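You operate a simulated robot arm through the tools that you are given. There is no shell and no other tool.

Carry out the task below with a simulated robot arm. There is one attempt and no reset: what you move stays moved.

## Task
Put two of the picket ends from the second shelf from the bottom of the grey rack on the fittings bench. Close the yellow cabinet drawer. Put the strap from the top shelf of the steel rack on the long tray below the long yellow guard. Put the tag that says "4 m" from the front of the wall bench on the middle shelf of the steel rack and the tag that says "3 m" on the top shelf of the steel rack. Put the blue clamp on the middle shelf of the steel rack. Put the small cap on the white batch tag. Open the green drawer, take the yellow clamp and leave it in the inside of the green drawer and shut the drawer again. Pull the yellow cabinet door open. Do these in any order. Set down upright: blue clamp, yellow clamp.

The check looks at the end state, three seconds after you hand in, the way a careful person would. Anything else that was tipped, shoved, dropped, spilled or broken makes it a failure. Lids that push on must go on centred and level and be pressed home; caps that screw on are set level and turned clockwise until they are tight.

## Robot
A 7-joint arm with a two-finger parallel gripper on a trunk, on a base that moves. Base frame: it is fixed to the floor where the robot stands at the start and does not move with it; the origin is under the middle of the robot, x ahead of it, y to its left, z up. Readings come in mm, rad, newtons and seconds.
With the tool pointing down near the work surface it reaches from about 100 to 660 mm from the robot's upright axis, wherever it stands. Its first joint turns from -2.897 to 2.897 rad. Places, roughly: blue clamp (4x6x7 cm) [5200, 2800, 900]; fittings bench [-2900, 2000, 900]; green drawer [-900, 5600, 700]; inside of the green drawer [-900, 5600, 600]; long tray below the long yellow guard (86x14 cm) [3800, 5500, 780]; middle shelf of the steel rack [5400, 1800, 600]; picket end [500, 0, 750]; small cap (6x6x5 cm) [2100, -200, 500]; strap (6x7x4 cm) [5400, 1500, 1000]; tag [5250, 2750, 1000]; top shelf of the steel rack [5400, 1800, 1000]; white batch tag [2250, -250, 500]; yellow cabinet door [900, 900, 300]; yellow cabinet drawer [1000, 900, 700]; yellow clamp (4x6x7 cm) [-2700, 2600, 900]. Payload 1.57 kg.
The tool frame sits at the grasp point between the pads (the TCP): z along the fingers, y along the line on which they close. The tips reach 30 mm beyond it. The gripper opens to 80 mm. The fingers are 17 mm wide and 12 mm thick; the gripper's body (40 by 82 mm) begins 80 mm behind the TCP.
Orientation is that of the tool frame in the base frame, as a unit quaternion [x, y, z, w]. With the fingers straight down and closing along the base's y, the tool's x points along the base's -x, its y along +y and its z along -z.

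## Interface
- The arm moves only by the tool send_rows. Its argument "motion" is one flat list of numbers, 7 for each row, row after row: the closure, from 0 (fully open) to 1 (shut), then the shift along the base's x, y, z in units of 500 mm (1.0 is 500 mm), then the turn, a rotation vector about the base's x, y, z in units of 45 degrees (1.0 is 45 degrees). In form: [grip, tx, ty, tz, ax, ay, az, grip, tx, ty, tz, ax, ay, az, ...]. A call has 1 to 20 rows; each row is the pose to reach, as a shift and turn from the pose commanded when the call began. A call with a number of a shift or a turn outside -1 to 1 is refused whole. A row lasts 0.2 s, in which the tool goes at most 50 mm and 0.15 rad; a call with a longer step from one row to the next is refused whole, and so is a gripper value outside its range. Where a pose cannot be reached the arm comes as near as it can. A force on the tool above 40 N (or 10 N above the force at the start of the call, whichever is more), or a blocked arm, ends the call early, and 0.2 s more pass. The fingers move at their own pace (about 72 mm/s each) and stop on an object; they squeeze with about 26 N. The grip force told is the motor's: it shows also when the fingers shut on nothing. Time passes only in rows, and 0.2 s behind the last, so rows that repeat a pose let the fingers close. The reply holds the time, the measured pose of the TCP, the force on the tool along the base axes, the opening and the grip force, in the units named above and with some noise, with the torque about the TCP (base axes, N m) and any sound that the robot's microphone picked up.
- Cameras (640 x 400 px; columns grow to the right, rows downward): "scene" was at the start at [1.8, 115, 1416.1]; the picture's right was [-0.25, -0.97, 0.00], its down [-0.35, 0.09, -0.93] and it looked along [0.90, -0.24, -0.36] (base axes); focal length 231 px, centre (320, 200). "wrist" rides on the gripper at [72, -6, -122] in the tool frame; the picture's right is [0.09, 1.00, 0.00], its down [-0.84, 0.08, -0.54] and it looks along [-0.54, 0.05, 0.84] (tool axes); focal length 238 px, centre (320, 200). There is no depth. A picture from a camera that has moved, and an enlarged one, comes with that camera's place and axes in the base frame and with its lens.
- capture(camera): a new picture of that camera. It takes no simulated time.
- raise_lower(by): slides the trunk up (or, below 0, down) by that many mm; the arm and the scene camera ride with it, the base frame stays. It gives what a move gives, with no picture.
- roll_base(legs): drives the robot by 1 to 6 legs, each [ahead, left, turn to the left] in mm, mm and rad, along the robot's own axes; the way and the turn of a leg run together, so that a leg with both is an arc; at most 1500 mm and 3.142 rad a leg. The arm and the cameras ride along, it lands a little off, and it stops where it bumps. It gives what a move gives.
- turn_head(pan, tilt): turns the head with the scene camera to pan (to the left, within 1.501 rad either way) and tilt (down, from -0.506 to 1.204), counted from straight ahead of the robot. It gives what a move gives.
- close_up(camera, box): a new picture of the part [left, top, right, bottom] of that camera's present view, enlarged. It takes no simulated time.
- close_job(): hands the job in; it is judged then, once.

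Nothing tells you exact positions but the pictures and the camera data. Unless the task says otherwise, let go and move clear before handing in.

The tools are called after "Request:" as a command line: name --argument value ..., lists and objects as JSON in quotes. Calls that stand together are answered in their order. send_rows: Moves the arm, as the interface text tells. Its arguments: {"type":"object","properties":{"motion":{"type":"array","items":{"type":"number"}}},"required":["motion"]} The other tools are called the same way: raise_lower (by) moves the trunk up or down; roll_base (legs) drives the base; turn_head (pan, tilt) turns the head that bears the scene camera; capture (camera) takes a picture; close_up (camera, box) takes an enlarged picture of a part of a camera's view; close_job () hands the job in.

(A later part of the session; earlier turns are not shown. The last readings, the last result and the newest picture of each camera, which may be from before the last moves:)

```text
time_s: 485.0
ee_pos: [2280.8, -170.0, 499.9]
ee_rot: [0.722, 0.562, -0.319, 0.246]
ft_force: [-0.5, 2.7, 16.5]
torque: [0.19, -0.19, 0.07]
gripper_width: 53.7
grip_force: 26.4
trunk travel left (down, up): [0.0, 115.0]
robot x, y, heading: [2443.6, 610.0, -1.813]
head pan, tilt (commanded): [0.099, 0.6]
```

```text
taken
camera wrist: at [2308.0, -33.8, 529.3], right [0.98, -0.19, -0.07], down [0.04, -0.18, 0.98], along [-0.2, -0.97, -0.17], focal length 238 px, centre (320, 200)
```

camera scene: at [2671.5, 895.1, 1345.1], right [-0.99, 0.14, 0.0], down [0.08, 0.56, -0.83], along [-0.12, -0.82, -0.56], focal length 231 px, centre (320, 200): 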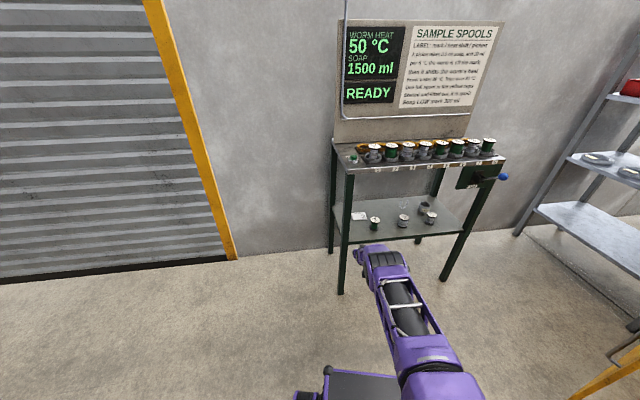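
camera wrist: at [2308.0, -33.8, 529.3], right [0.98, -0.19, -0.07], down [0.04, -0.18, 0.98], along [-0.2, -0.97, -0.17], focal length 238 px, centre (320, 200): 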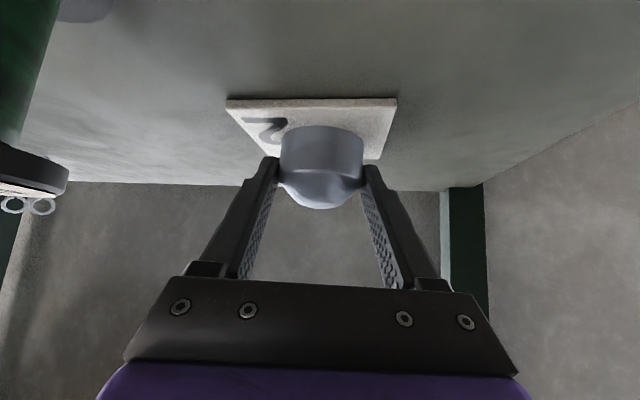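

The cap has touched down, but it sits about 9 mm behind the card's centre. I'll lift it slightly, bring it forward 8 mm and set it down again.

Request:
send_rows --motion '[1, 0, 0, 0.012, 0, 0, 0, 1, 0.002, 0.008, 0.012, 0, 0, 0, 1, 0.003, 0.016, 0.012, 0, 0, 0, 1, 0.003, 0.016, 0.004, 0, 0, 0, 1, 0.003, 0.016, -0.001, 0, 0, 0, 1, 0.003, 0.016, -0.002, 0, 0, 0]'

Request:
capture --camera "wrist"

```text
time_s: 486.4
ee_pos: [2281.3, -161.5, 499.0]
ee_rot: [0.722, 0.562, -0.319, 0.247]
ft_force: [-0.5, 1.9, 17.7]
torque: [0.24, -0.2, 0.0]
gripper_width: 53.3
grip_force: 26.1
trunk travel left (down, up): [0.0, 115.0]
robot x, y, heading: [2441.3, 610.8, -1.811]
head pan, tilt (commanded): [0.099, 0.6]
```

```text
taken
camera wrist: at [2309.2, -25.7, 529.0], right [0.98, -0.19, -0.07], down [0.04, -0.18, 0.98], along [-0.2, -0.97, -0.17], focal length 238 px, centre (320, 200)
```

wrist: 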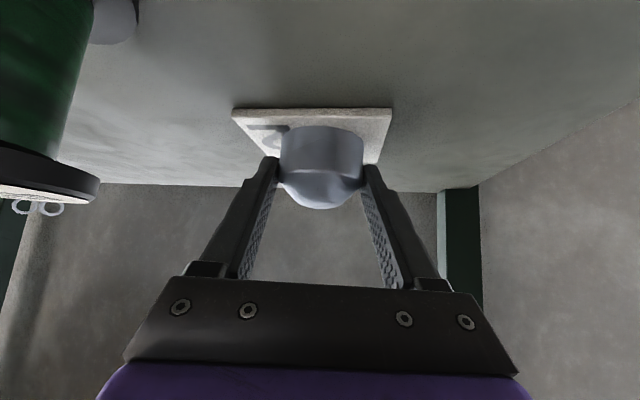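

The cap sits well within the card now. I'll ease off the pressure, open the fingers a little, and back straight out.

Request:
send_rows --motion '[0.9, 0, 0, 0.006, 0, 0, 0, 0.5, 0, 0, 0.006, 0, 0, 0, 0.15, 0, 0, 0.006, 0, 0, 0, 0.12, 0, 0, 0.006, 0, 0, 0]'

Request:
capture --camera "wrist"

Request:
roll_base --legs '[[-150, 0, 0]]'

Request:
capture --camera "wrist"

```text
time_s: 487.4
ee_pos: [2282.7, -159.0, 497.0]
ee_rot: [0.724, 0.563, -0.317, 0.243]
ft_force: [0.4, -0.3, 0.3]
torque: [-0.04, -0.01, -0.03]
gripper_width: 70.3
grip_force: 0.0
trunk travel left (down, up): [0.0, 115.0]
robot x, y, heading: [2443.0, 609.1, -1.813]
head pan, tilt (commanded): [0.099, 0.6]
```

```text
taken
camera wrist: at [2310.0, -23.8, 528.0], right [0.98, -0.19, -0.07], down [0.04, -0.19, 0.98], along [-0.2, -0.96, -0.18], focal length 238 px, centre (320, 200)
```

wrist: 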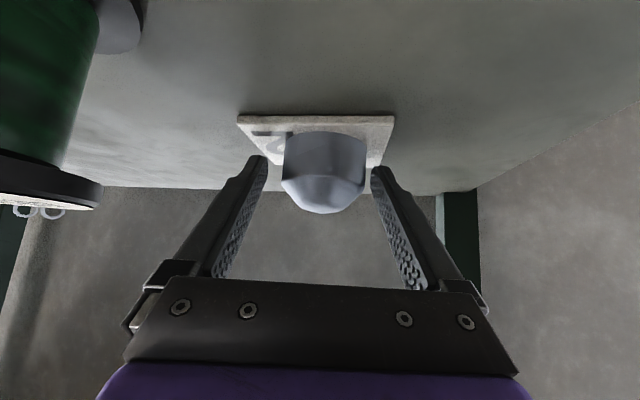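

```text
time_s: 488.7
ee_pos: [2316.7, -15.6, 496.3]
ee_rot: [0.724, 0.562, -0.318, 0.243]
ft_force: [0.2, 0.0, -0.3]
torque: [0.01, 0.0, 0.05]
gripper_width: 70.2
grip_force: 0.1
trunk travel left (down, up): [0.0, 115.0]
robot x, y, heading: [2481.0, 752.9, -1.812]
head pan, tilt (commanded): [0.099, 0.6]
```

```text
taken
camera wrist: at [2345.0, 119.1, 528.6], right [0.98, -0.19, -0.07], down [0.04, -0.19, 0.98], along [-0.2, -0.96, -0.17], focal length 238 px, centre (320, 200)
```

wrist: 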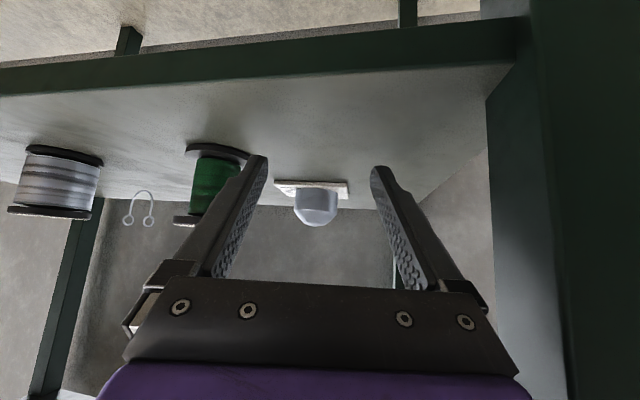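

The cap stays on the white batch tag. I'll back away, raise the trunk, fold the arm to the travel pose, and look towards the steel rack area.

Request:
roll_base --legs '[[-260, 0, 0]]'

Request:
raise_lower --by 50

Request:
close_up --camera "scene" --box '[300, 150, 520, 310]'

Request:
send_rows --motion '[0, 0.015, 0.07, 0.06, 0, 0, 0, 0, 0.03, 0.14, 0.13, 0, 0, 0, 0, 0.05, 0.21, 0.2, 0, 0, 0, 0, 0.065, 0.28, 0.26, 0, 0, 0, 0, 0.085, 0.35, 0.32, 0, 0, 0, 0, 0.1, 0.42, 0.38, 0, 0, 0, 0, 0.125, 0.49, 0.44, 0, 0, 0, 0, 0.14, 0.56, 0.5, 0, 0, 0, 0, 0.16, 0.63, 0.55, 0, 0, 0]'

Request:
roll_base --legs '[[0, 0, 1.81]]'

Request:
turn_head --pan 0.2 --tilt 0.25

Request:
capture --camera "scene"

```text
time_s: 490.6
ee_pos: [2377.7, 236.8, 497.7]
ee_rot: [0.724, 0.561, -0.318, 0.243]
ft_force: [-0.7, -0.7, -0.3]
torque: [-0.01, -0.01, -0.02]
gripper_width: 70.6
grip_force: 0.0
trunk travel left (down, up): [0.0, 115.0]
robot x, y, heading: [2545.0, 1004.2, -1.819]
head pan, tilt (commanded): [0.099, 0.6]
```

```text
time_s: 491.5
ee_pos: [2376.3, 236.9, 547.4]
ee_rot: [0.725, 0.561, -0.318, 0.243]
ft_force: [0.1, -0.3, 0.3]
torque: [0.0, 0.0, -0.01]
gripper_width: 70.5
grip_force: 0.0
trunk travel left (down, up): [-50.0, 65.0]
robot x, y, heading: [2545.1, 1008.6, -1.818]
head pan, tilt (commanded): [0.099, 0.6]
```

```text
2.50 times, centred on (410, 230) of scene
camera zoom: at [2690.5, 969.2, 1395.0], right [-0.99, 0.15, 0.0], down [0.08, 0.56, -0.83], along [-0.12, -0.82, -0.56], focal length 578 px, centre (95, 125)
```

zoom: 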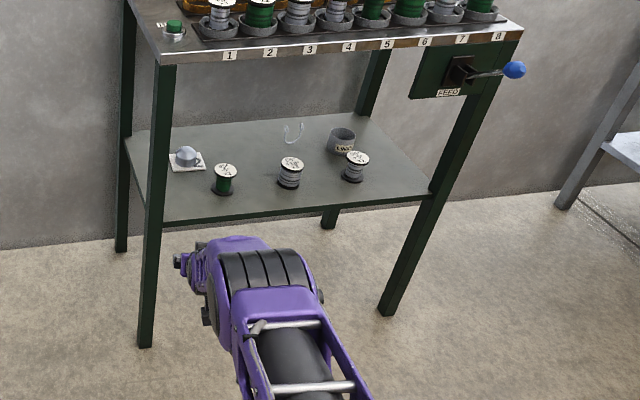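

```text
refused: row 3 steps farther than a row can; nothing moved
```

```text
time_s: 495.2
ee_pos: [3262.7, 683.7, 547.8]
ee_rot: [0.203, 0.893, -0.097, 0.389]
ft_force: [-5.6, -12.8, -0.8]
torque: [0.19, -0.09, 0.0]
gripper_width: 57.8
grip_force: 0.1
trunk travel left (down, up): [-50.0, 65.0]
robot x, y, heading: [2545.1, 1004.8, -0.428]
head pan, tilt (commanded): [0.099, 0.6]
stopped in leg 1: the force on the tool passed its limit at 57 N (the readings are from after the stop); the commanded pose is now the measured one
```

```text
time_s: 496.0
ee_pos: [3263.7, 687.7, 548.2]
ee_rot: [0.202, 0.893, -0.095, 0.39]
ft_force: [-9.1, -19.8, -1.1]
torque: [0.23, -0.07, -0.02]
gripper_width: 51.6
grip_force: 0.0
trunk travel left (down, up): [-50.0, 65.0]
robot x, y, heading: [2541.9, 1002.8, -0.426]
head pan, tilt (commanded): [0.201, 0.25]
```

```text
taken
camera scene: at [2612.2, 1146.1, 1427.3], right [-0.22, -0.98, 0.0], down [-0.24, 0.06, -0.97], along [0.94, -0.21, -0.25], focal length 231 px, centre (320, 200)
```

scene: 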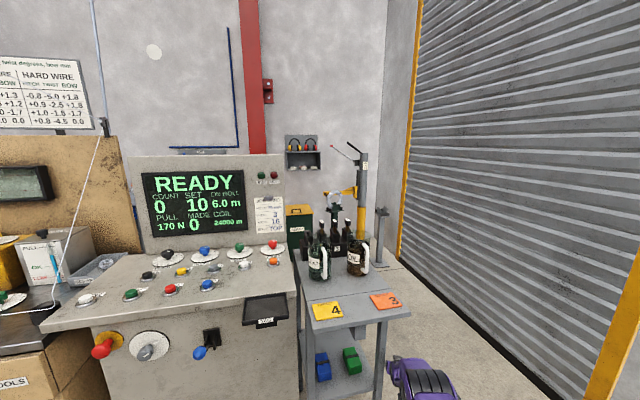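

My arm retraction was refused, so the outstretched arm swung into a small grey table's leg. I'll turn back at once to release the contact.

Request:
roll_base --legs '[[0, 0, -0.12]]'

Request:
capture --camera "scene"

Request:
capture --camera "wrist"

```text
time_s: 497.0
ee_pos: [3220.7, 605.0, 549.1]
ee_rot: [0.254, 0.88, -0.118, 0.385]
ft_force: [0.5, 0.2, 0.7]
torque: [-0.02, -0.01, 0.03]
gripper_width: 70.4
grip_force: 0.0
trunk travel left (down, up): [-50.0, 65.0]
robot x, y, heading: [2541.7, 1004.8, -0.539]
head pan, tilt (commanded): [0.201, 0.25]
```

```text
taken
camera scene: at [2629.0, 1138.0, 1427.3], right [-0.34, -0.94, 0.0], down [-0.23, 0.08, -0.97], along [0.91, -0.33, -0.25], focal length 231 px, centre (320, 200)
```

scene: 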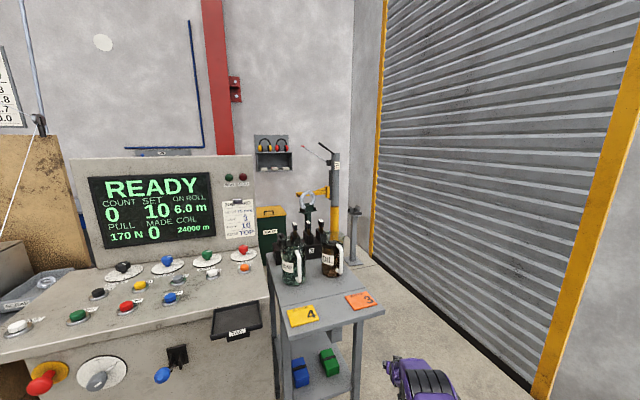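

```text
taken
camera wrist: at [3101.9, 674.3, 579.2], right [0.48, 0.87, -0.08], down [0.19, -0.01, 0.98], along [0.85, -0.49, -0.17], focal length 238 px, centre (320, 200)
```

wrist: 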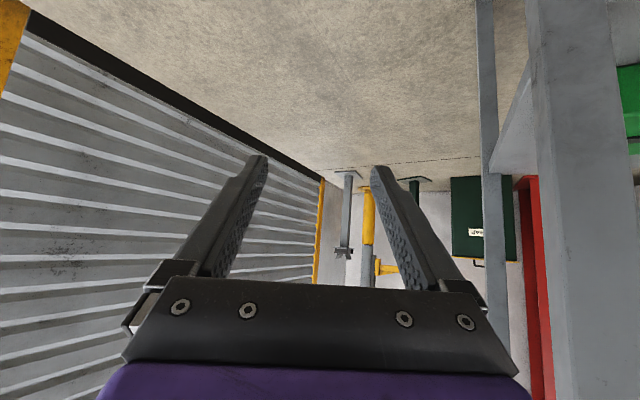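

Contact released, and nothing on that small table looks tipped. I'll zoom in to see what it holds and to confirm it's undisturbed.

Request:
close_up --camera "scene" --box '[240, 120, 400, 240]'

Request:
close_up --camera "scene" --box '[230, 240, 430, 400]'

```text
3.33 times, centred on (320, 180) of scene
camera zoom: at [2629.0, 1138.0, 1427.3], right [-0.34, -0.94, 0.0], down [-0.23, 0.08, -0.97], along [0.91, -0.33, -0.25], focal length 771 px, centre (320, 267)
```

zoom: 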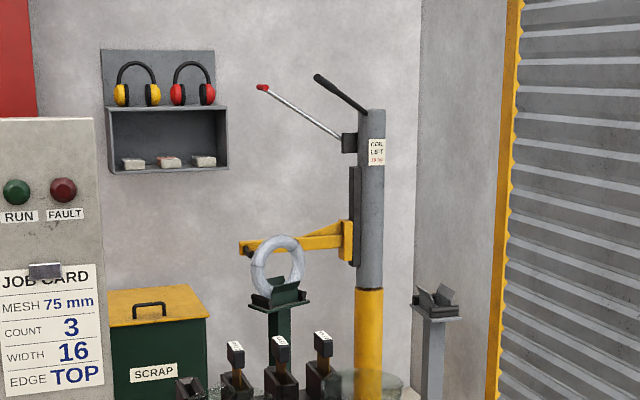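

```text
2.50 times, centred on (330, 320) of scene
camera zoom: at [2629.0, 1138.0, 1427.3], right [-0.34, -0.94, 0.0], down [-0.23, 0.08, -0.97], along [0.91, -0.33, -0.25], focal length 578 px, centre (295, -100)
```

zoom: 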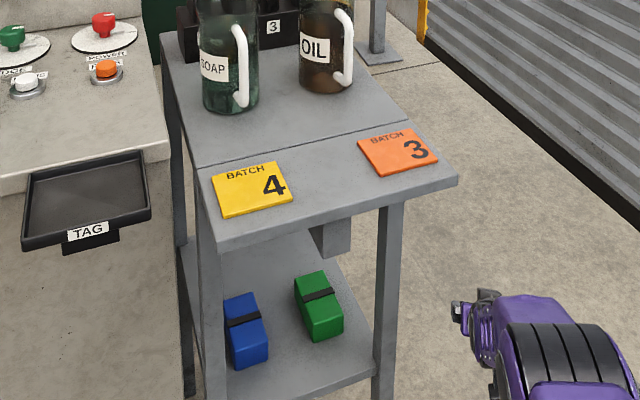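

Those are other batch tags (3 and 4), not mine, and everything there looks in order. Now I'll fold the arm properly, in smaller steps.

Request:
send_rows --motion '[0, -0.06, 0.036, 0.06, 0, 0, 0, 0, -0.12, 0.072, 0.12, 0, 0, 0, 0, -0.18, 0.108, 0.18, 0, 0, 0, 0, -0.24, 0.144, 0.24, 0, 0, 0, 0, -0.3, 0.18, 0.3, 0, 0, 0, 0, -0.36, 0.216, 0.36, 0, 0, 0, 0, -0.42, 0.252, 0.42, 0, 0, 0, 0, -0.48, 0.288, 0.48, 0, 0, 0, 0, -0.54, 0.324, 0.54, 0, 0, 0, 0, -0.6, 0.36, 0.6, 0, 0, 0]'

Request:
capture --camera "scene"

```text
time_s: 499.2
ee_pos: [2938.3, 777.3, 847.1]
ee_rot: [0.254, 0.88, -0.118, 0.384]
ft_force: [0.9, 1.0, -0.7]
torque: [0.01, -0.01, 0.02]
gripper_width: 79.9
grip_force: 0.0
out of reach, approached as far as the arm can: row 10
trunk travel left (down, up): [-50.0, 65.0]
robot x, y, heading: [2540.7, 1005.6, -0.543]
head pan, tilt (commanded): [0.201, 0.25]
```

```text
taken
camera scene: at [2629.2, 1137.9, 1427.2], right [-0.34, -0.94, 0.0], down [-0.23, 0.08, -0.97], along [0.91, -0.33, -0.25], focal length 231 px, centre (320, 200)
```

scene: 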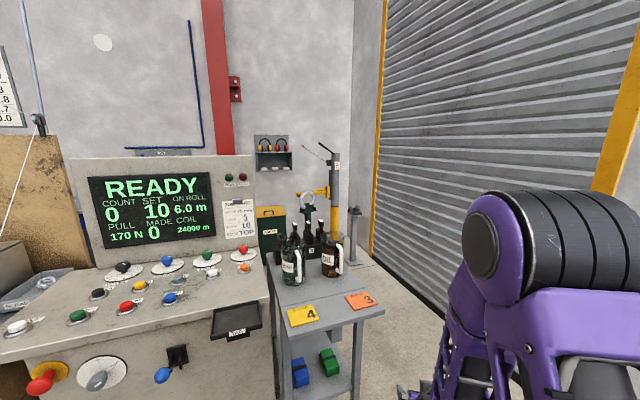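

Beyond the consoles there's floor leading to the far wall, reachable between this table and the shutter. I'll drive around, keeping the folded arm clear of the table and the spools stand.

Request:
roll_base --legs '[[0, 0, 0.543], [0, -455, 0], [300, 0, 0], [0, -420, 0], [1100, 0, 0]]'

Request:
turn_head --pan 0.7 --tilt 0.3

Request:
capture --camera "scene"

```text
time_s: 516.8
ee_pos: [4406.6, 134.7, 846.1]
ee_rot: [0.01, 0.915, -0.011, 0.402]
ft_force: [-0.2, -1.0, 0.0]
torque: [0.01, -0.01, 0.0]
gripper_width: 79.9
grip_force: 0.1
trunk travel left (down, up): [-50.0, 65.0]
robot x, y, heading: [3949.2, 124.1, -0.003]
head pan, tilt (commanded): [0.201, 0.25]
```

```text
time_s: 517.7
ee_pos: [4405.9, 134.2, 846.3]
ee_rot: [0.009, 0.916, -0.011, 0.402]
ft_force: [0.2, 0.4, -0.8]
torque: [0.0, 0.03, -0.03]
gripper_width: 80.0
grip_force: 0.1
trunk travel left (down, up): [-50.0, 65.0]
robot x, y, heading: [3953.7, 125.0, -0.003]
head pan, tilt (commanded): [0.7, 0.3]
```

```text
taken
camera scene: at [3934.8, 323.9, 1422.6], right [0.64, -0.77, 0.0], down [-0.23, -0.19, -0.96], along [0.73, 0.61, -0.3], focal length 231 px, centre (320, 200)
```

scene: 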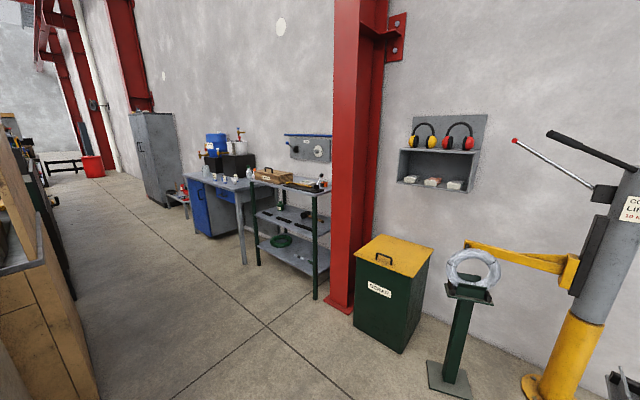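

There it is: the three-shelf steel rack beside the red column, with the wall bench and its blue cabinet beyond. I'll zoom in on both.

Request:
close_up --camera "scene" --box '[170, 110, 350, 310]'

Request:
close_up --camera "scene" --box '[170, 110, 340, 200]'

```text
2.00 times, centred on (260, 210) of scene
camera zoom: at [3934.8, 323.9, 1422.6], right [0.64, -0.77, 0.0], down [-0.23, -0.19, -0.96], along [0.73, 0.61, -0.3], focal length 462 px, centre (440, 180)
```

zoom: 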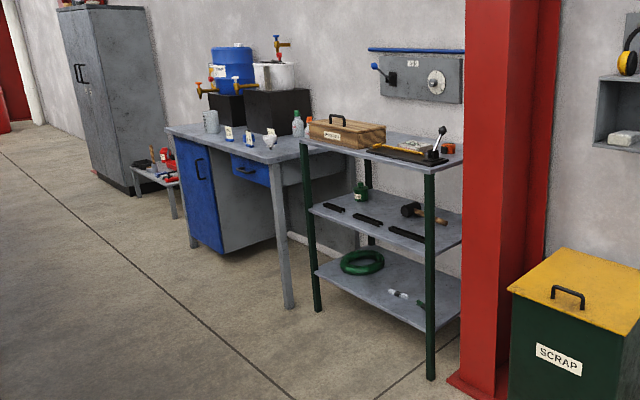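

```text
3.76 times, centred on (255, 155) of scene
camera zoom: at [3934.8, 323.9, 1422.6], right [0.64, -0.77, 0.0], down [-0.23, -0.19, -0.96], along [0.73, 0.61, -0.3], focal length 870 px, centre (565, 369)
```

zoom: 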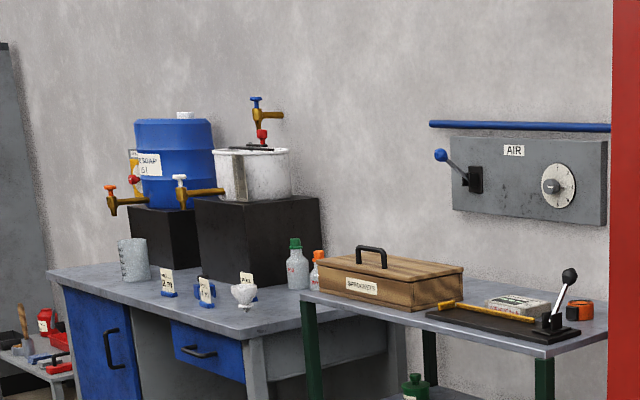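

The rack's front is at x ≈ 5165 and the bench front at x ≈ 5080, with a wide corridor before them. The orange and black strap is at the top shelf's right end. I'll drive up the corridor to face the rack.

Request:
roll_base --legs '[[480, 0, 0], [0, 1450, 0]]'

Request:
turn_head --pan 0.2 --tilt 0.4

Request:
capture --camera "scene"

Request:
turn_head --pan 0.9 --tilt 0.4

Request:
capture --camera "scene"

```text
time_s: 534.3
ee_pos: [4894.0, 1583.8, 845.1]
ee_rot: [0.009, 0.915, -0.011, 0.402]
ft_force: [-0.5, -0.7, 0.3]
torque: [0.02, -0.04, -0.02]
gripper_width: 80.0
grip_force: 0.1
trunk travel left (down, up): [-50.0, 65.0]
robot x, y, heading: [4437.8, 1573.5, 0.005]
head pan, tilt (commanded): [0.7, 0.3]
```

```text
time_s: 535.2
ee_pos: [4894.1, 1582.4, 845.8]
ee_rot: [0.01, 0.915, -0.012, 0.403]
ft_force: [-1.1, 0.2, -0.6]
torque: [0.0, 0.04, 0.01]
gripper_width: 80.1
grip_force: 0.1
trunk travel left (down, up): [-50.0, 65.0]
robot x, y, heading: [4443.1, 1576.1, 0.003]
head pan, tilt (commanded): [0.201, 0.4]
```

```text
taken
camera scene: at [4441.5, 1732.2, 1413.3], right [0.2, -0.98, 0.0], down [-0.38, -0.08, -0.92], along [0.9, 0.18, -0.39], focal length 231 px, centre (320, 200)
```

scene: 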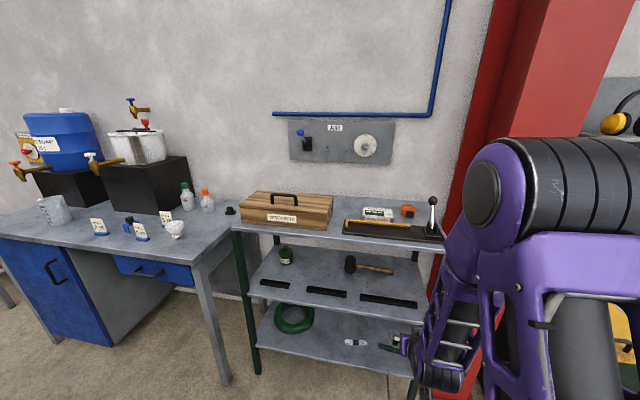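

```text
time_s: 536.3
ee_pos: [4892.0, 1584.1, 846.2]
ee_rot: [0.009, 0.916, -0.012, 0.402]
ft_force: [0.6, -0.8, 0.8]
torque: [-0.01, 0.0, -0.02]
gripper_width: 80.1
grip_force: 0.0
trunk travel left (down, up): [-50.0, 65.0]
robot x, y, heading: [4438.3, 1573.0, -0.001]
head pan, tilt (commanded): [0.901, 0.4]
```

```text
taken
camera scene: at [4408.4, 1786.2, 1413.3], right [0.78, -0.62, 0.0], down [-0.24, -0.3, -0.92], along [0.57, 0.72, -0.39], focal length 231 px, centre (320, 200)
```

scene: 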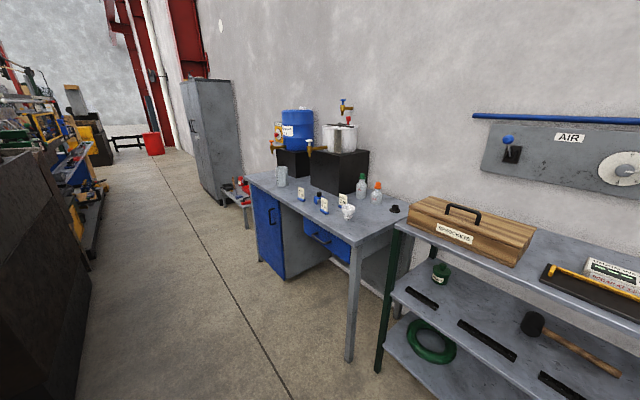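

Request:
close_up --camera "scene" --box '[240, 90, 420, 240]'

Request:
turn_head --pan 0.15 --tilt 0.45

Request:
close_up --camera "scene" --box '[230, 150, 470, 380]'

Request:
close_up --camera "scene" --box '[20, 130, 230, 260]'

```text
2.67 times, centred on (330, 165) of scene
camera zoom: at [4408.4, 1786.2, 1413.3], right [0.78, -0.62, 0.0], down [-0.24, -0.3, -0.92], along [0.57, 0.72, -0.39], focal length 616 px, centre (293, 293)
```

zoom: 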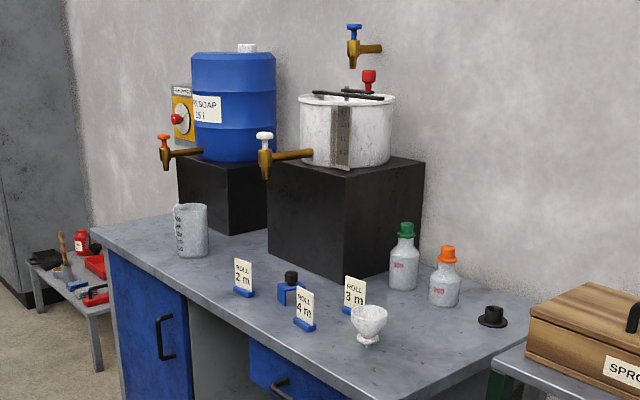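

```text
time_s: 537.4
ee_pos: [4893.4, 1584.5, 845.8]
ee_rot: [0.01, 0.916, -0.011, 0.401]
ft_force: [0.6, 0.4, -0.2]
torque: [0.03, 0.02, 0.0]
gripper_width: 79.9
grip_force: 0.0
trunk travel left (down, up): [-50.0, 65.0]
robot x, y, heading: [4438.1, 1573.2, -0.003]
head pan, tilt (commanded): [0.15, 0.45]
```

```text
1.74 times, centred on (350, 265) of scene
camera zoom: at [4441.6, 1727.5, 1408.6], right [0.15, -0.99, 0.0], down [-0.43, -0.07, -0.9], along [0.89, 0.13, -0.44], focal length 402 px, centre (268, 87)
```

zoom: 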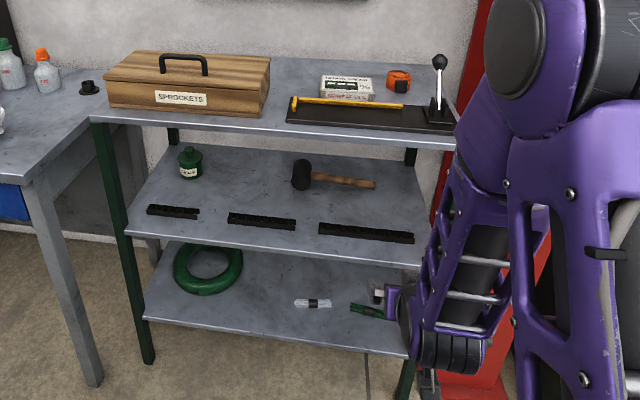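

```text
3.05 times, centred on (125, 195) of scene
camera zoom: at [4441.6, 1727.5, 1408.6], right [0.15, -0.99, 0.0], down [-0.43, -0.07, -0.9], along [0.89, 0.13, -0.44], focal length 704 px, centre (914, 215)
```

zoom: 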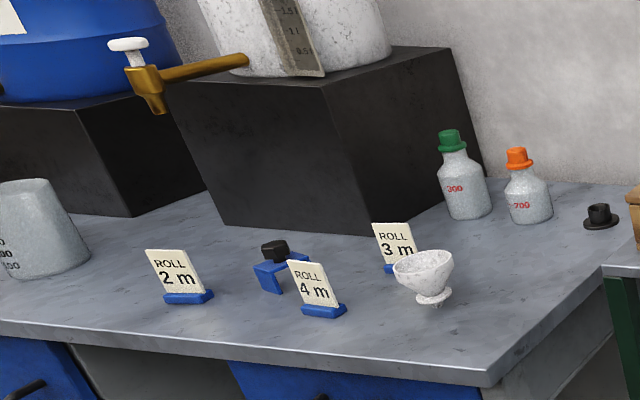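

I can see the standing tags "2 m", "4 m" and "3 m", the blue clamp behind the 4 m tag, and a white funnel in front of the 3 m tag. I'll slide over in front of the bench for a closer look.

Request:
roll_base --legs '[[0, 1050, 0]]'

Request:
turn_head --pan 0.0 --tilt 0.5

Request:
capture --camera "scene"

Request:
close_up --camera "scene" --box '[240, 120, 440, 260]'

```text
time_s: 547.8
ee_pos: [4888.7, 2641.1, 847.3]
ee_rot: [0.005, 0.916, -0.009, 0.401]
ft_force: [0.1, 0.9, 1.2]
torque: [-0.02, 0.03, 0.03]
gripper_width: 80.1
grip_force: 0.1
trunk travel left (down, up): [-50.0, 65.0]
robot x, y, heading: [4435.0, 2627.0, 0.006]
head pan, tilt (commanded): [0.15, 0.45]
```

```text
time_s: 548.5
ee_pos: [4889.7, 2640.8, 847.0]
ee_rot: [0.005, 0.916, -0.009, 0.402]
ft_force: [-0.6, 0.3, -0.3]
torque: [-0.01, 0.0, 0.01]
gripper_width: 79.9
grip_force: 0.1
trunk travel left (down, up): [-50.0, 65.0]
robot x, y, heading: [4436.4, 2630.6, 0.008]
head pan, tilt (commanded): [0.0, 0.499]
```

```text
taken
camera scene: at [4435.9, 2766.3, 1404.2], right [0.01, -1.0, 0.0], down [-0.48, 0.0, -0.88], along [0.88, 0.01, -0.48], focal length 231 px, centre (320, 200)
```

scene: 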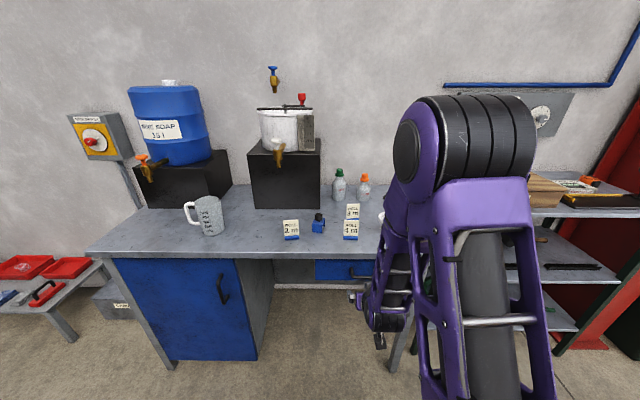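

```text
2.86 times, centred on (340, 190) of scene
camera zoom: at [4435.9, 2766.3, 1404.2], right [0.01, -1.0, 0.0], down [-0.48, 0.0, -0.88], along [0.88, 0.01, -0.48], focal length 660 px, centre (263, 229)
```

zoom: 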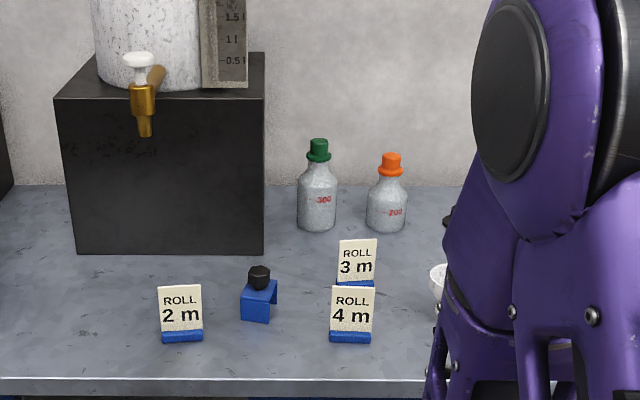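

From here the layout is clear. On the bench (z ≈ 838) the 4 m tag is at about (5151, 2657), the 3 m tag at (5288, 2633), the blue clamp at (5203, 2788) and the 2 m tag at y ≈ 2885. I'll raise the arm and approach the 4 m tag.

Request:
send_rows --motion '[0, 0, 0.01, 0.05, 0, 0, 0, 0, 0, 0.02, 0.1, 0, 0, 0, 0, 0, 0.03, 0.106, 0, 0, 0]'

Request:
roll_base --legs '[[195, 0, 0]]'

Request:
capture --camera "wrist"

Request:
capture --camera "scene"

```text
time_s: 549.3
ee_pos: [4889.1, 2654.9, 899.5]
ee_rot: [0.006, 0.916, -0.01, 0.401]
ft_force: [-0.2, -0.3, 1.0]
torque: [0.01, 0.02, 0.02]
gripper_width: 80.2
grip_force: 0.2
trunk travel left (down, up): [-50.0, 65.0]
robot x, y, heading: [4433.0, 2629.5, 0.012]
head pan, tilt (commanded): [0.0, 0.499]
```

```text
time_s: 550.9
ee_pos: [5084.5, 2658.5, 897.9]
ee_rot: [0.006, 0.916, -0.01, 0.401]
ft_force: [0.3, -0.2, -0.3]
torque: [0.0, -0.05, -0.01]
gripper_width: 80.2
grip_force: 0.0
trunk travel left (down, up): [-50.0, 65.0]
robot x, y, heading: [4630.5, 2630.1, 0.012]
head pan, tilt (commanded): [0.0, 0.499]
```

```text
taken
camera wrist: at [4946.2, 2652.9, 929.7], right [-0.05, 1.0, -0.08], down [0.17, 0.09, 0.98], along [0.98, 0.03, -0.17], focal length 238 px, centre (320, 200)
```

wrist: 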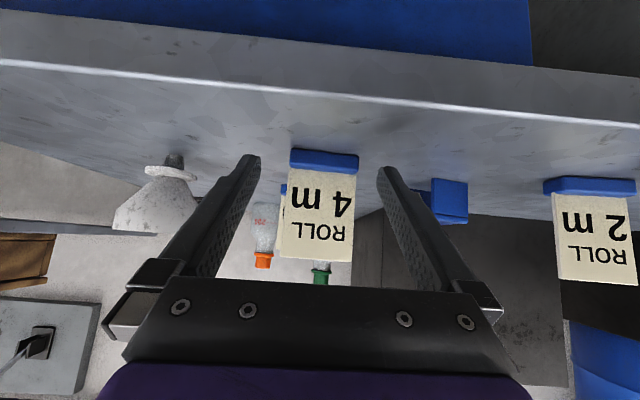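

```text
taken
camera scene: at [4630.7, 2768.1, 1404.2], right [0.01, -1.0, 0.0], down [-0.48, 0.0, -0.88], along [0.88, 0.01, -0.48], focal length 231 px, centre (320, 200)
```

scene: 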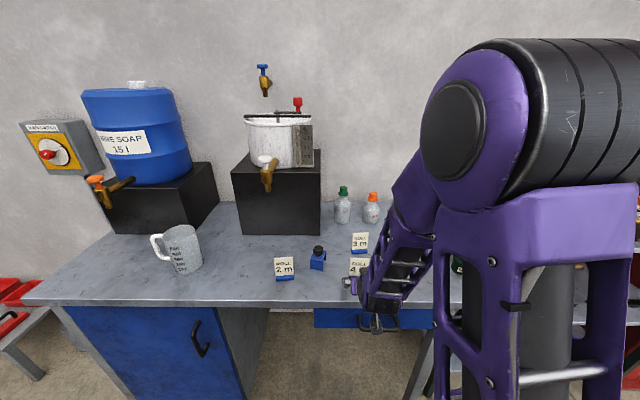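

I'll zoom in on the tag to measure its size and distance.

Request:
close_up --camera "wrist" --box '[240, 80, 400, 290]'

Request:
close_up --camera "scene" --box '[240, 200, 440, 340]'

```text
1.90 times, centred on (320, 185) of wrist
camera zoom: at [4946.2, 2652.9, 929.7], right [-0.05, 1.0, -0.08], down [0.17, 0.09, 0.98], along [0.98, 0.03, -0.17], focal length 454 px, centre (320, 229)
```

zoom: 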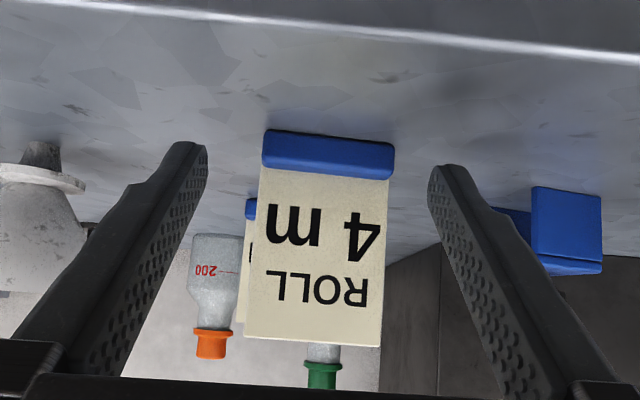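

```text
2.86 times, centred on (340, 270) of scene
camera zoom: at [4630.7, 2768.1, 1404.2], right [0.01, -1.0, 0.0], down [-0.48, 0.0, -0.88], along [0.88, 0.01, -0.48], focal length 660 px, centre (263, 0)
```

zoom: 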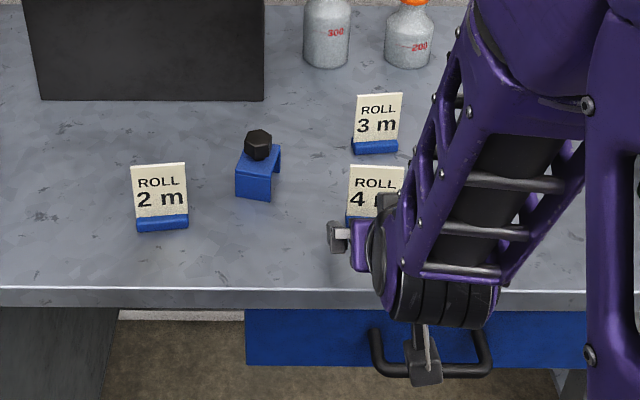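

Better numbers: bench top z ≈ 857, and the tag is 56 mm wide and 87 mm tall with its front at x ≈ 5125, y ≈ 2658. I'll move in 50 mm and close on its side edges.

Request:
send_rows --motion '[0, 0.05, 0, 0, 0, 0, 0, 0, 0.1, 0, 0, 0, 0, 0, 0, 0.1, 0, 0, 0, 0, 0]'

Request:
capture --camera "wrist"

```text
time_s: 551.7
ee_pos: [5134.6, 2657.5, 899.1]
ee_rot: [0.005, 0.916, -0.009, 0.401]
ft_force: [0.1, -0.5, 0.2]
torque: [0.0, -0.01, -0.02]
gripper_width: 80.1
grip_force: 0.0
trunk travel left (down, up): [-50.0, 65.0]
robot x, y, heading: [4632.0, 2627.0, 0.005]
head pan, tilt (commanded): [0.0, 0.499]
```

```text
taken
camera wrist: at [4996.2, 2652.5, 929.6], right [-0.05, 1.0, -0.08], down [0.17, 0.09, 0.98], along [0.98, 0.03, -0.17], focal length 238 px, centre (320, 200)
```

wrist: 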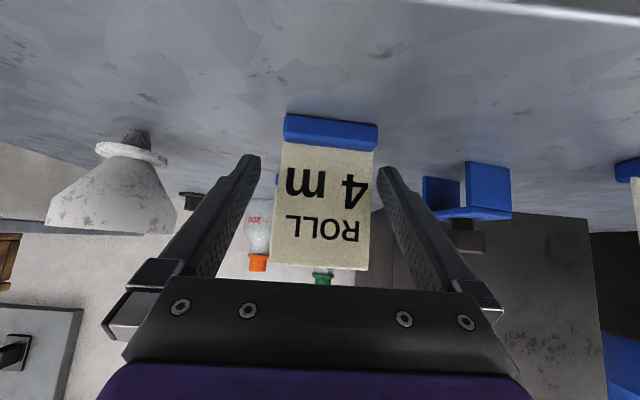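

The tag is well placed between the fingers. I'll nudge 2 mm over and close.

Request:
send_rows --motion '[0, 0, 0.004, 0, 0, 0, 0, 0.15, 0, 0.004, 0, 0, 0, 0, 0.3, 0, 0.004, 0, 0, 0, 0, 0.6, 0, 0.004, 0, 0, 0, 0, 1, 0, 0.004, 0, 0, 0, 0, 1, 0, 0.004, 0, 0, 0, 0]'

Request:
capture --camera "wrist"

```text
time_s: 553.1
ee_pos: [5134.9, 2659.7, 899.4]
ee_rot: [0.005, 0.916, -0.009, 0.401]
ft_force: [0.6, -0.2, 0.6]
torque: [0.04, 0.01, 0.01]
gripper_width: 53.2
grip_force: 26.2
trunk travel left (down, up): [-50.0, 65.0]
robot x, y, heading: [4628.9, 2631.5, 0.011]
head pan, tilt (commanded): [0.0, 0.499]
```

```text
taken
camera wrist: at [4996.1, 2654.7, 929.8], right [-0.05, 1.0, -0.08], down [0.17, 0.09, 0.98], along [0.98, 0.03, -0.17], focal length 238 px, centre (320, 200)
```

wrist: 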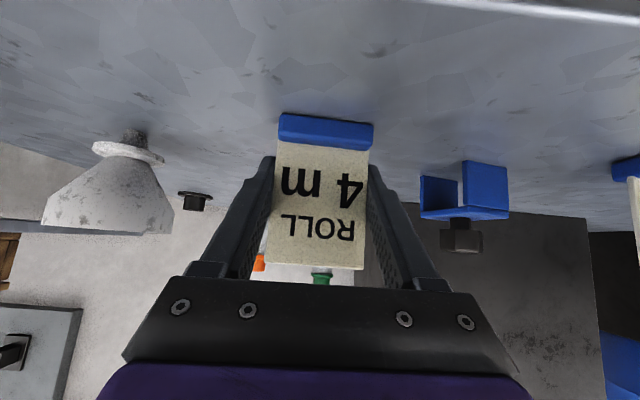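

The 4 m tag is held by its edges. I'll lift it clear, back off, and carry it along to the rack, lowering to middle-shelf height outside it.

Request:
send_rows --motion '[1, 0, 0, 0.03, 0, 0, 0, 1, 0, 0, 0.06, 0, 0, 0, 1, -0.06, 0, 0.06, 0, 0, 0]'

Request:
roll_base --legs '[[-260, 0, 0], [0, -675, 0]]'

Request:
send_rows --motion '[1, 0, 0, -0.09, 0, 0, 0, 1, 0, 0, -0.18, 0, 0, 0, 1, 0, 0, -0.27, 0, 0, 0, 1, 0, 0, -0.36, 0, 0, 0, 1, 0, 0, -0.39, 0, 0, 0]'

Request:
capture --camera "wrist"

Request:
capture --camera "scene"

```text
time_s: 553.9
ee_pos: [5104.8, 2661.3, 929.6]
ee_rot: [0.005, 0.916, -0.01, 0.402]
ft_force: [0.8, -0.5, -0.5]
torque: [-0.05, 0.01, -0.03]
gripper_width: 53.2
grip_force: 26.5
trunk travel left (down, up): [-50.0, 65.0]
robot x, y, heading: [4631.1, 2626.4, 0.012]
head pan, tilt (commanded): [0.0, 0.499]
```

```text
time_s: 562.3
ee_pos: [4851.8, 1981.7, 928.2]
ee_rot: [0.003, 0.916, -0.009, 0.401]
ft_force: [0.1, 0.0, -1.3]
torque: [0.01, -0.01, -0.02]
gripper_width: 53.0
grip_force: 25.3
trunk travel left (down, up): [-50.0, 65.0]
robot x, y, heading: [4378.5, 1952.2, 0.01]
head pan, tilt (commanded): [0.0, 0.499]
```

```text
time_s: 563.5
ee_pos: [4852.0, 1982.1, 734.2]
ee_rot: [0.003, 0.916, -0.008, 0.401]
ft_force: [0.1, -0.7, -0.1]
torque: [-0.01, 0.02, 0.0]
gripper_width: 53.1
grip_force: 26.2
trunk travel left (down, up): [-50.0, 65.0]
robot x, y, heading: [4375.9, 1949.5, 0.013]
head pan, tilt (commanded): [0.0, 0.499]
```

```text
taken
camera wrist: at [4712.9, 1976.2, 764.7], right [-0.05, 1.0, -0.08], down [0.17, 0.09, 0.98], along [0.98, 0.04, -0.17], focal length 238 px, centre (320, 200)
```

wrist: 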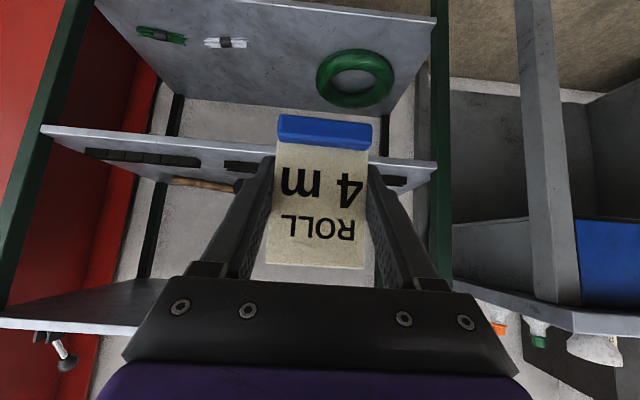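

```text
taken
camera scene: at [4377.3, 2088.1, 1404.2], right [0.01, -1.0, 0.0], down [-0.48, -0.01, -0.88], along [0.88, 0.01, -0.48], focal length 231 px, centre (320, 200)
```

scene: 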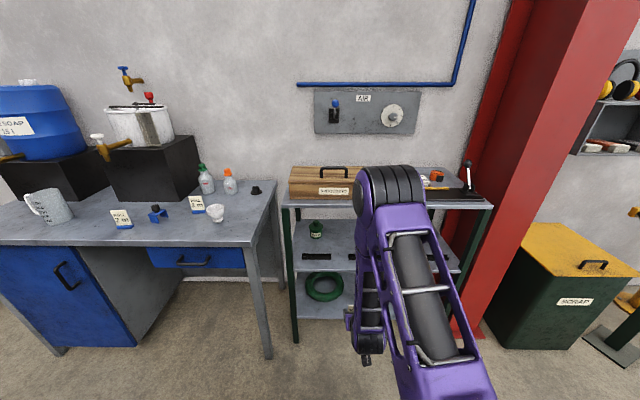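

The middle shelf, with its black bars near the front, is visible past the tag. I'll zoom in to measure the shelf edge and a free spot behind the bars.

Request:
close_up --camera "wrist" --box '[30, 80, 450, 240]'

Request:
close_up --camera "scene" --box '[270, 150, 510, 340]'

```text
1.52 times, centred on (240, 160) of wrist
camera zoom: at [4712.9, 1976.2, 764.7], right [-0.05, 1.0, -0.08], down [0.17, 0.09, 0.98], along [0.98, 0.04, -0.17], focal length 363 px, centre (442, 261)
```

zoom: 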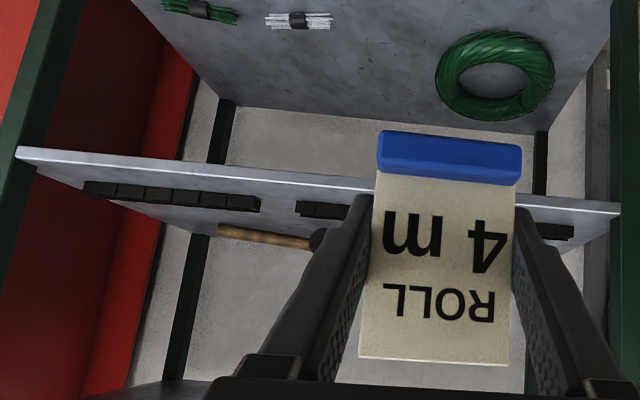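

```text
2.11 times, centred on (390, 245) of scene
camera zoom: at [4377.3, 2088.1, 1404.2], right [0.01, -1.0, 0.0], down [-0.48, -0.01, -0.88], along [0.88, 0.01, -0.48], focal length 487 px, centre (173, 105)
```

zoom: 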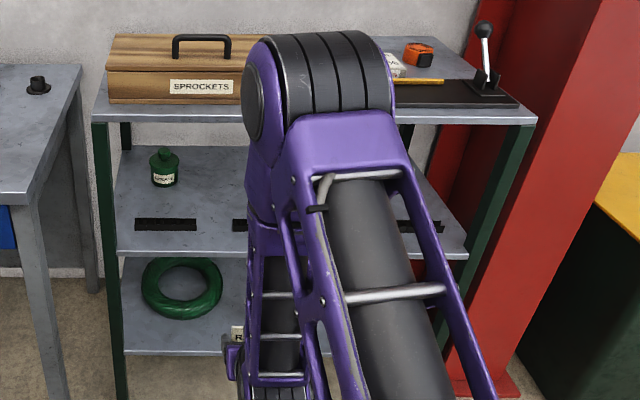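

The middle shelf surface is at z ≈ 591, with its front edge at x ≈ 5182. There's a free strip about 65 mm deep in front of the bars. I'll set the tag there, around (5215, 2000).

Request:
send_rows --motion '[1, 0, 0.015, -0.05, 0, 0, 0, 1, 0, 0.035, -0.105, 0, 0, 0]'

Request:
roll_base --legs '[[290, 0, -0.01]]'

Request:
capture --camera "wrist"

```text
time_s: 564.1
ee_pos: [4850.9, 1998.2, 681.9]
ee_rot: [0.004, 0.916, -0.009, 0.402]
ft_force: [-0.2, -0.5, 0.5]
torque: [0.01, -0.01, 0.05]
gripper_width: 53.3
grip_force: 26.2
trunk travel left (down, up): [-50.0, 65.0]
robot x, y, heading: [4374.7, 1947.0, 0.011]
head pan, tilt (commanded): [0.0, 0.499]
```

```text
time_s: 566.1
ee_pos: [5139.3, 1995.8, 680.9]
ee_rot: [0.008, 0.916, -0.01, 0.401]
ft_force: [-0.8, 0.5, -0.3]
torque: [0.01, -0.03, 0.04]
gripper_width: 53.1
grip_force: 26.0
trunk travel left (down, up): [-50.0, 65.0]
robot x, y, heading: [4664.3, 1949.8, 0.001]
head pan, tilt (commanded): [0.0, 0.499]
```

```text
taken
camera wrist: at [5001.2, 1991.7, 712.7], right [-0.04, 1.0, -0.08], down [0.17, 0.09, 0.98], along [0.98, 0.02, -0.17], focal length 238 px, centre (320, 200)
```

wrist: 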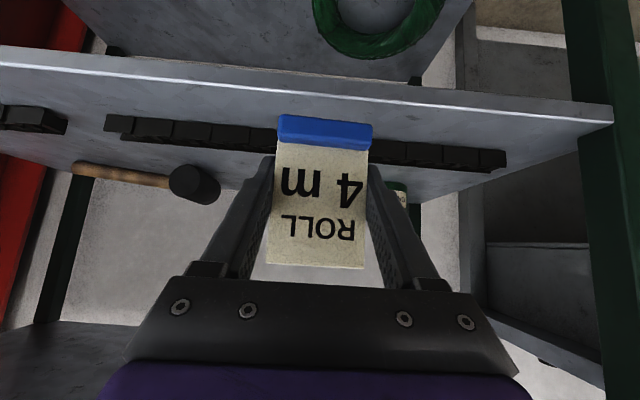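

The strip between the shelf edge (x ≈ 5170) and the bars (x ≈ 5242) is clear. I'll extend the tag over it and lower gently.

Request:
send_rows --motion '[1, 0.07, 0, 0, 0, 0, 0, 1, 0.135, 0, -0.02, 0, 0, 0, 1, 0.135, 0, -0.06, 0, 0, 0, 1, 0.135, 0, -0.08, 0, 0, 0]'

Request:
capture --camera "wrist"

```text
time_s: 567.1
ee_pos: [5207.3, 1994.2, 641.0]
ee_rot: [0.008, 0.916, -0.011, 0.401]
ft_force: [-0.3, -0.4, 0.0]
torque: [-0.01, 0.0, -0.03]
gripper_width: 53.2
grip_force: 26.3
trunk travel left (down, up): [-50.0, 65.0]
robot x, y, heading: [4664.8, 1950.7, 0.004]
head pan, tilt (commanded): [0.0, 0.499]
```

```text
taken
camera wrist: at [5068.6, 1991.4, 672.2], right [-0.04, 1.0, -0.08], down [0.17, 0.09, 0.98], along [0.98, 0.02, -0.17], focal length 238 px, centre (320, 200)
```

wrist: 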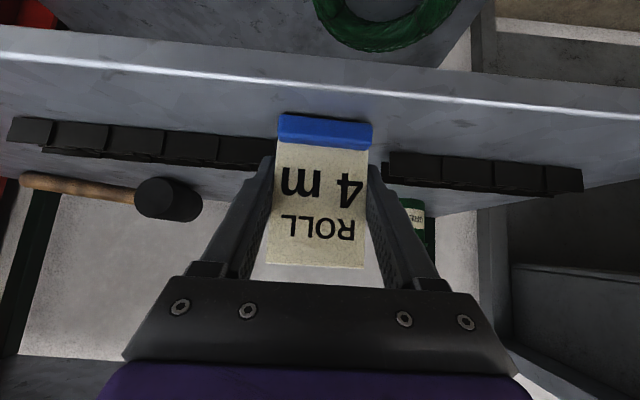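

The tag's base is between the shelf edge and the bars. I'll lower it the last few millimetres.

Request:
send_rows --motion '[1, 0, 0, -0.006, 0, 0, 0, 1, 0, 0, -0.012, 0, 0, 0, 1, 0, 0, -0.012, 0, 0, 0]'

Request:
send_rows --motion '[1, 0, 0, -0.006, 0, 0, 0, 1, 0, 0, -0.006, 0, 0, 0]'

Request:
capture --camera "wrist"

```text
time_s: 567.9
ee_pos: [5210.0, 1995.9, 638.4]
ee_rot: [0.009, 0.915, -0.011, 0.404]
ft_force: [-4.3, -0.1, 22.9]
torque: [0.21, 0.23, -0.08]
gripper_width: 53.2
grip_force: 26.2
trunk travel left (down, up): [-50.0, 65.0]
robot x, y, heading: [4664.9, 1954.0, 0.008]
head pan, tilt (commanded): [0.0, 0.499]
```

```text
time_s: 568.3
ee_pos: [5210.8, 1994.3, 638.5]
ee_rot: [0.009, 0.913, -0.011, 0.409]
ft_force: [-1.7, -1.2, 15.7]
torque: [0.13, 0.17, -0.02]
gripper_width: 52.9
grip_force: 26.5
trunk travel left (down, up): [-50.0, 65.0]
robot x, y, heading: [4665.2, 1953.0, 0.005]
head pan, tilt (commanded): [0.0, 0.499]
stopped in row 1: the force on the tool passed its limit at 44 N (the readings are from after the stop); the commanded pose is now the measured one
```

```text
taken
camera wrist: at [5071.9, 1991.4, 667.1], right [-0.04, 1.0, -0.08], down [0.16, 0.09, 0.98], along [0.99, 0.02, -0.16], focal length 238 px, centre (320, 200)
```

wrist: 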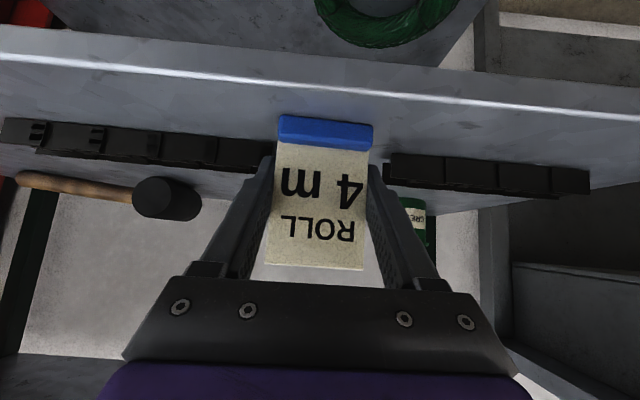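

The tag has touched down on the shelf. I'll relieve the pressure, open fully, and back straight out.

Request:
send_rows --motion '[1, 0, 0, 0.003, 0, 0, 0, 0.5, 0, 0, 0.003, 0, 0, 0, 0, 0, 0, 0.003, 0, 0, 0, 0, 0, 0, 0.003, 0, 0, 0, 0, -0.05, 0, 0.02, 0, 0, 0, 0, -0.12, 0, 0.05, 0, 0, 0]'

Request:
capture --camera "wrist"

```text
time_s: 569.7
ee_pos: [5149.1, 1994.6, 660.7]
ee_rot: [0.009, 0.914, -0.01, 0.406]
ft_force: [0.1, -0.4, 0.2]
torque: [-0.01, 0.0, 0.01]
gripper_width: 79.9
grip_force: 0.1
trunk travel left (down, up): [-50.0, 65.0]
robot x, y, heading: [4663.2, 1947.3, -0.002]
head pan, tilt (commanded): [0.0, 0.499]
```

```text
taken
camera wrist: at [5010.3, 1991.4, 691.1], right [-0.04, 1.0, -0.08], down [0.16, 0.09, 0.98], along [0.99, 0.02, -0.17], focal length 238 px, centre (320, 200)
```

wrist: 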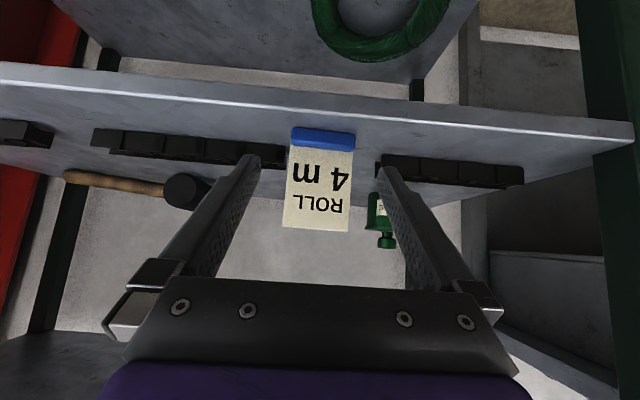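

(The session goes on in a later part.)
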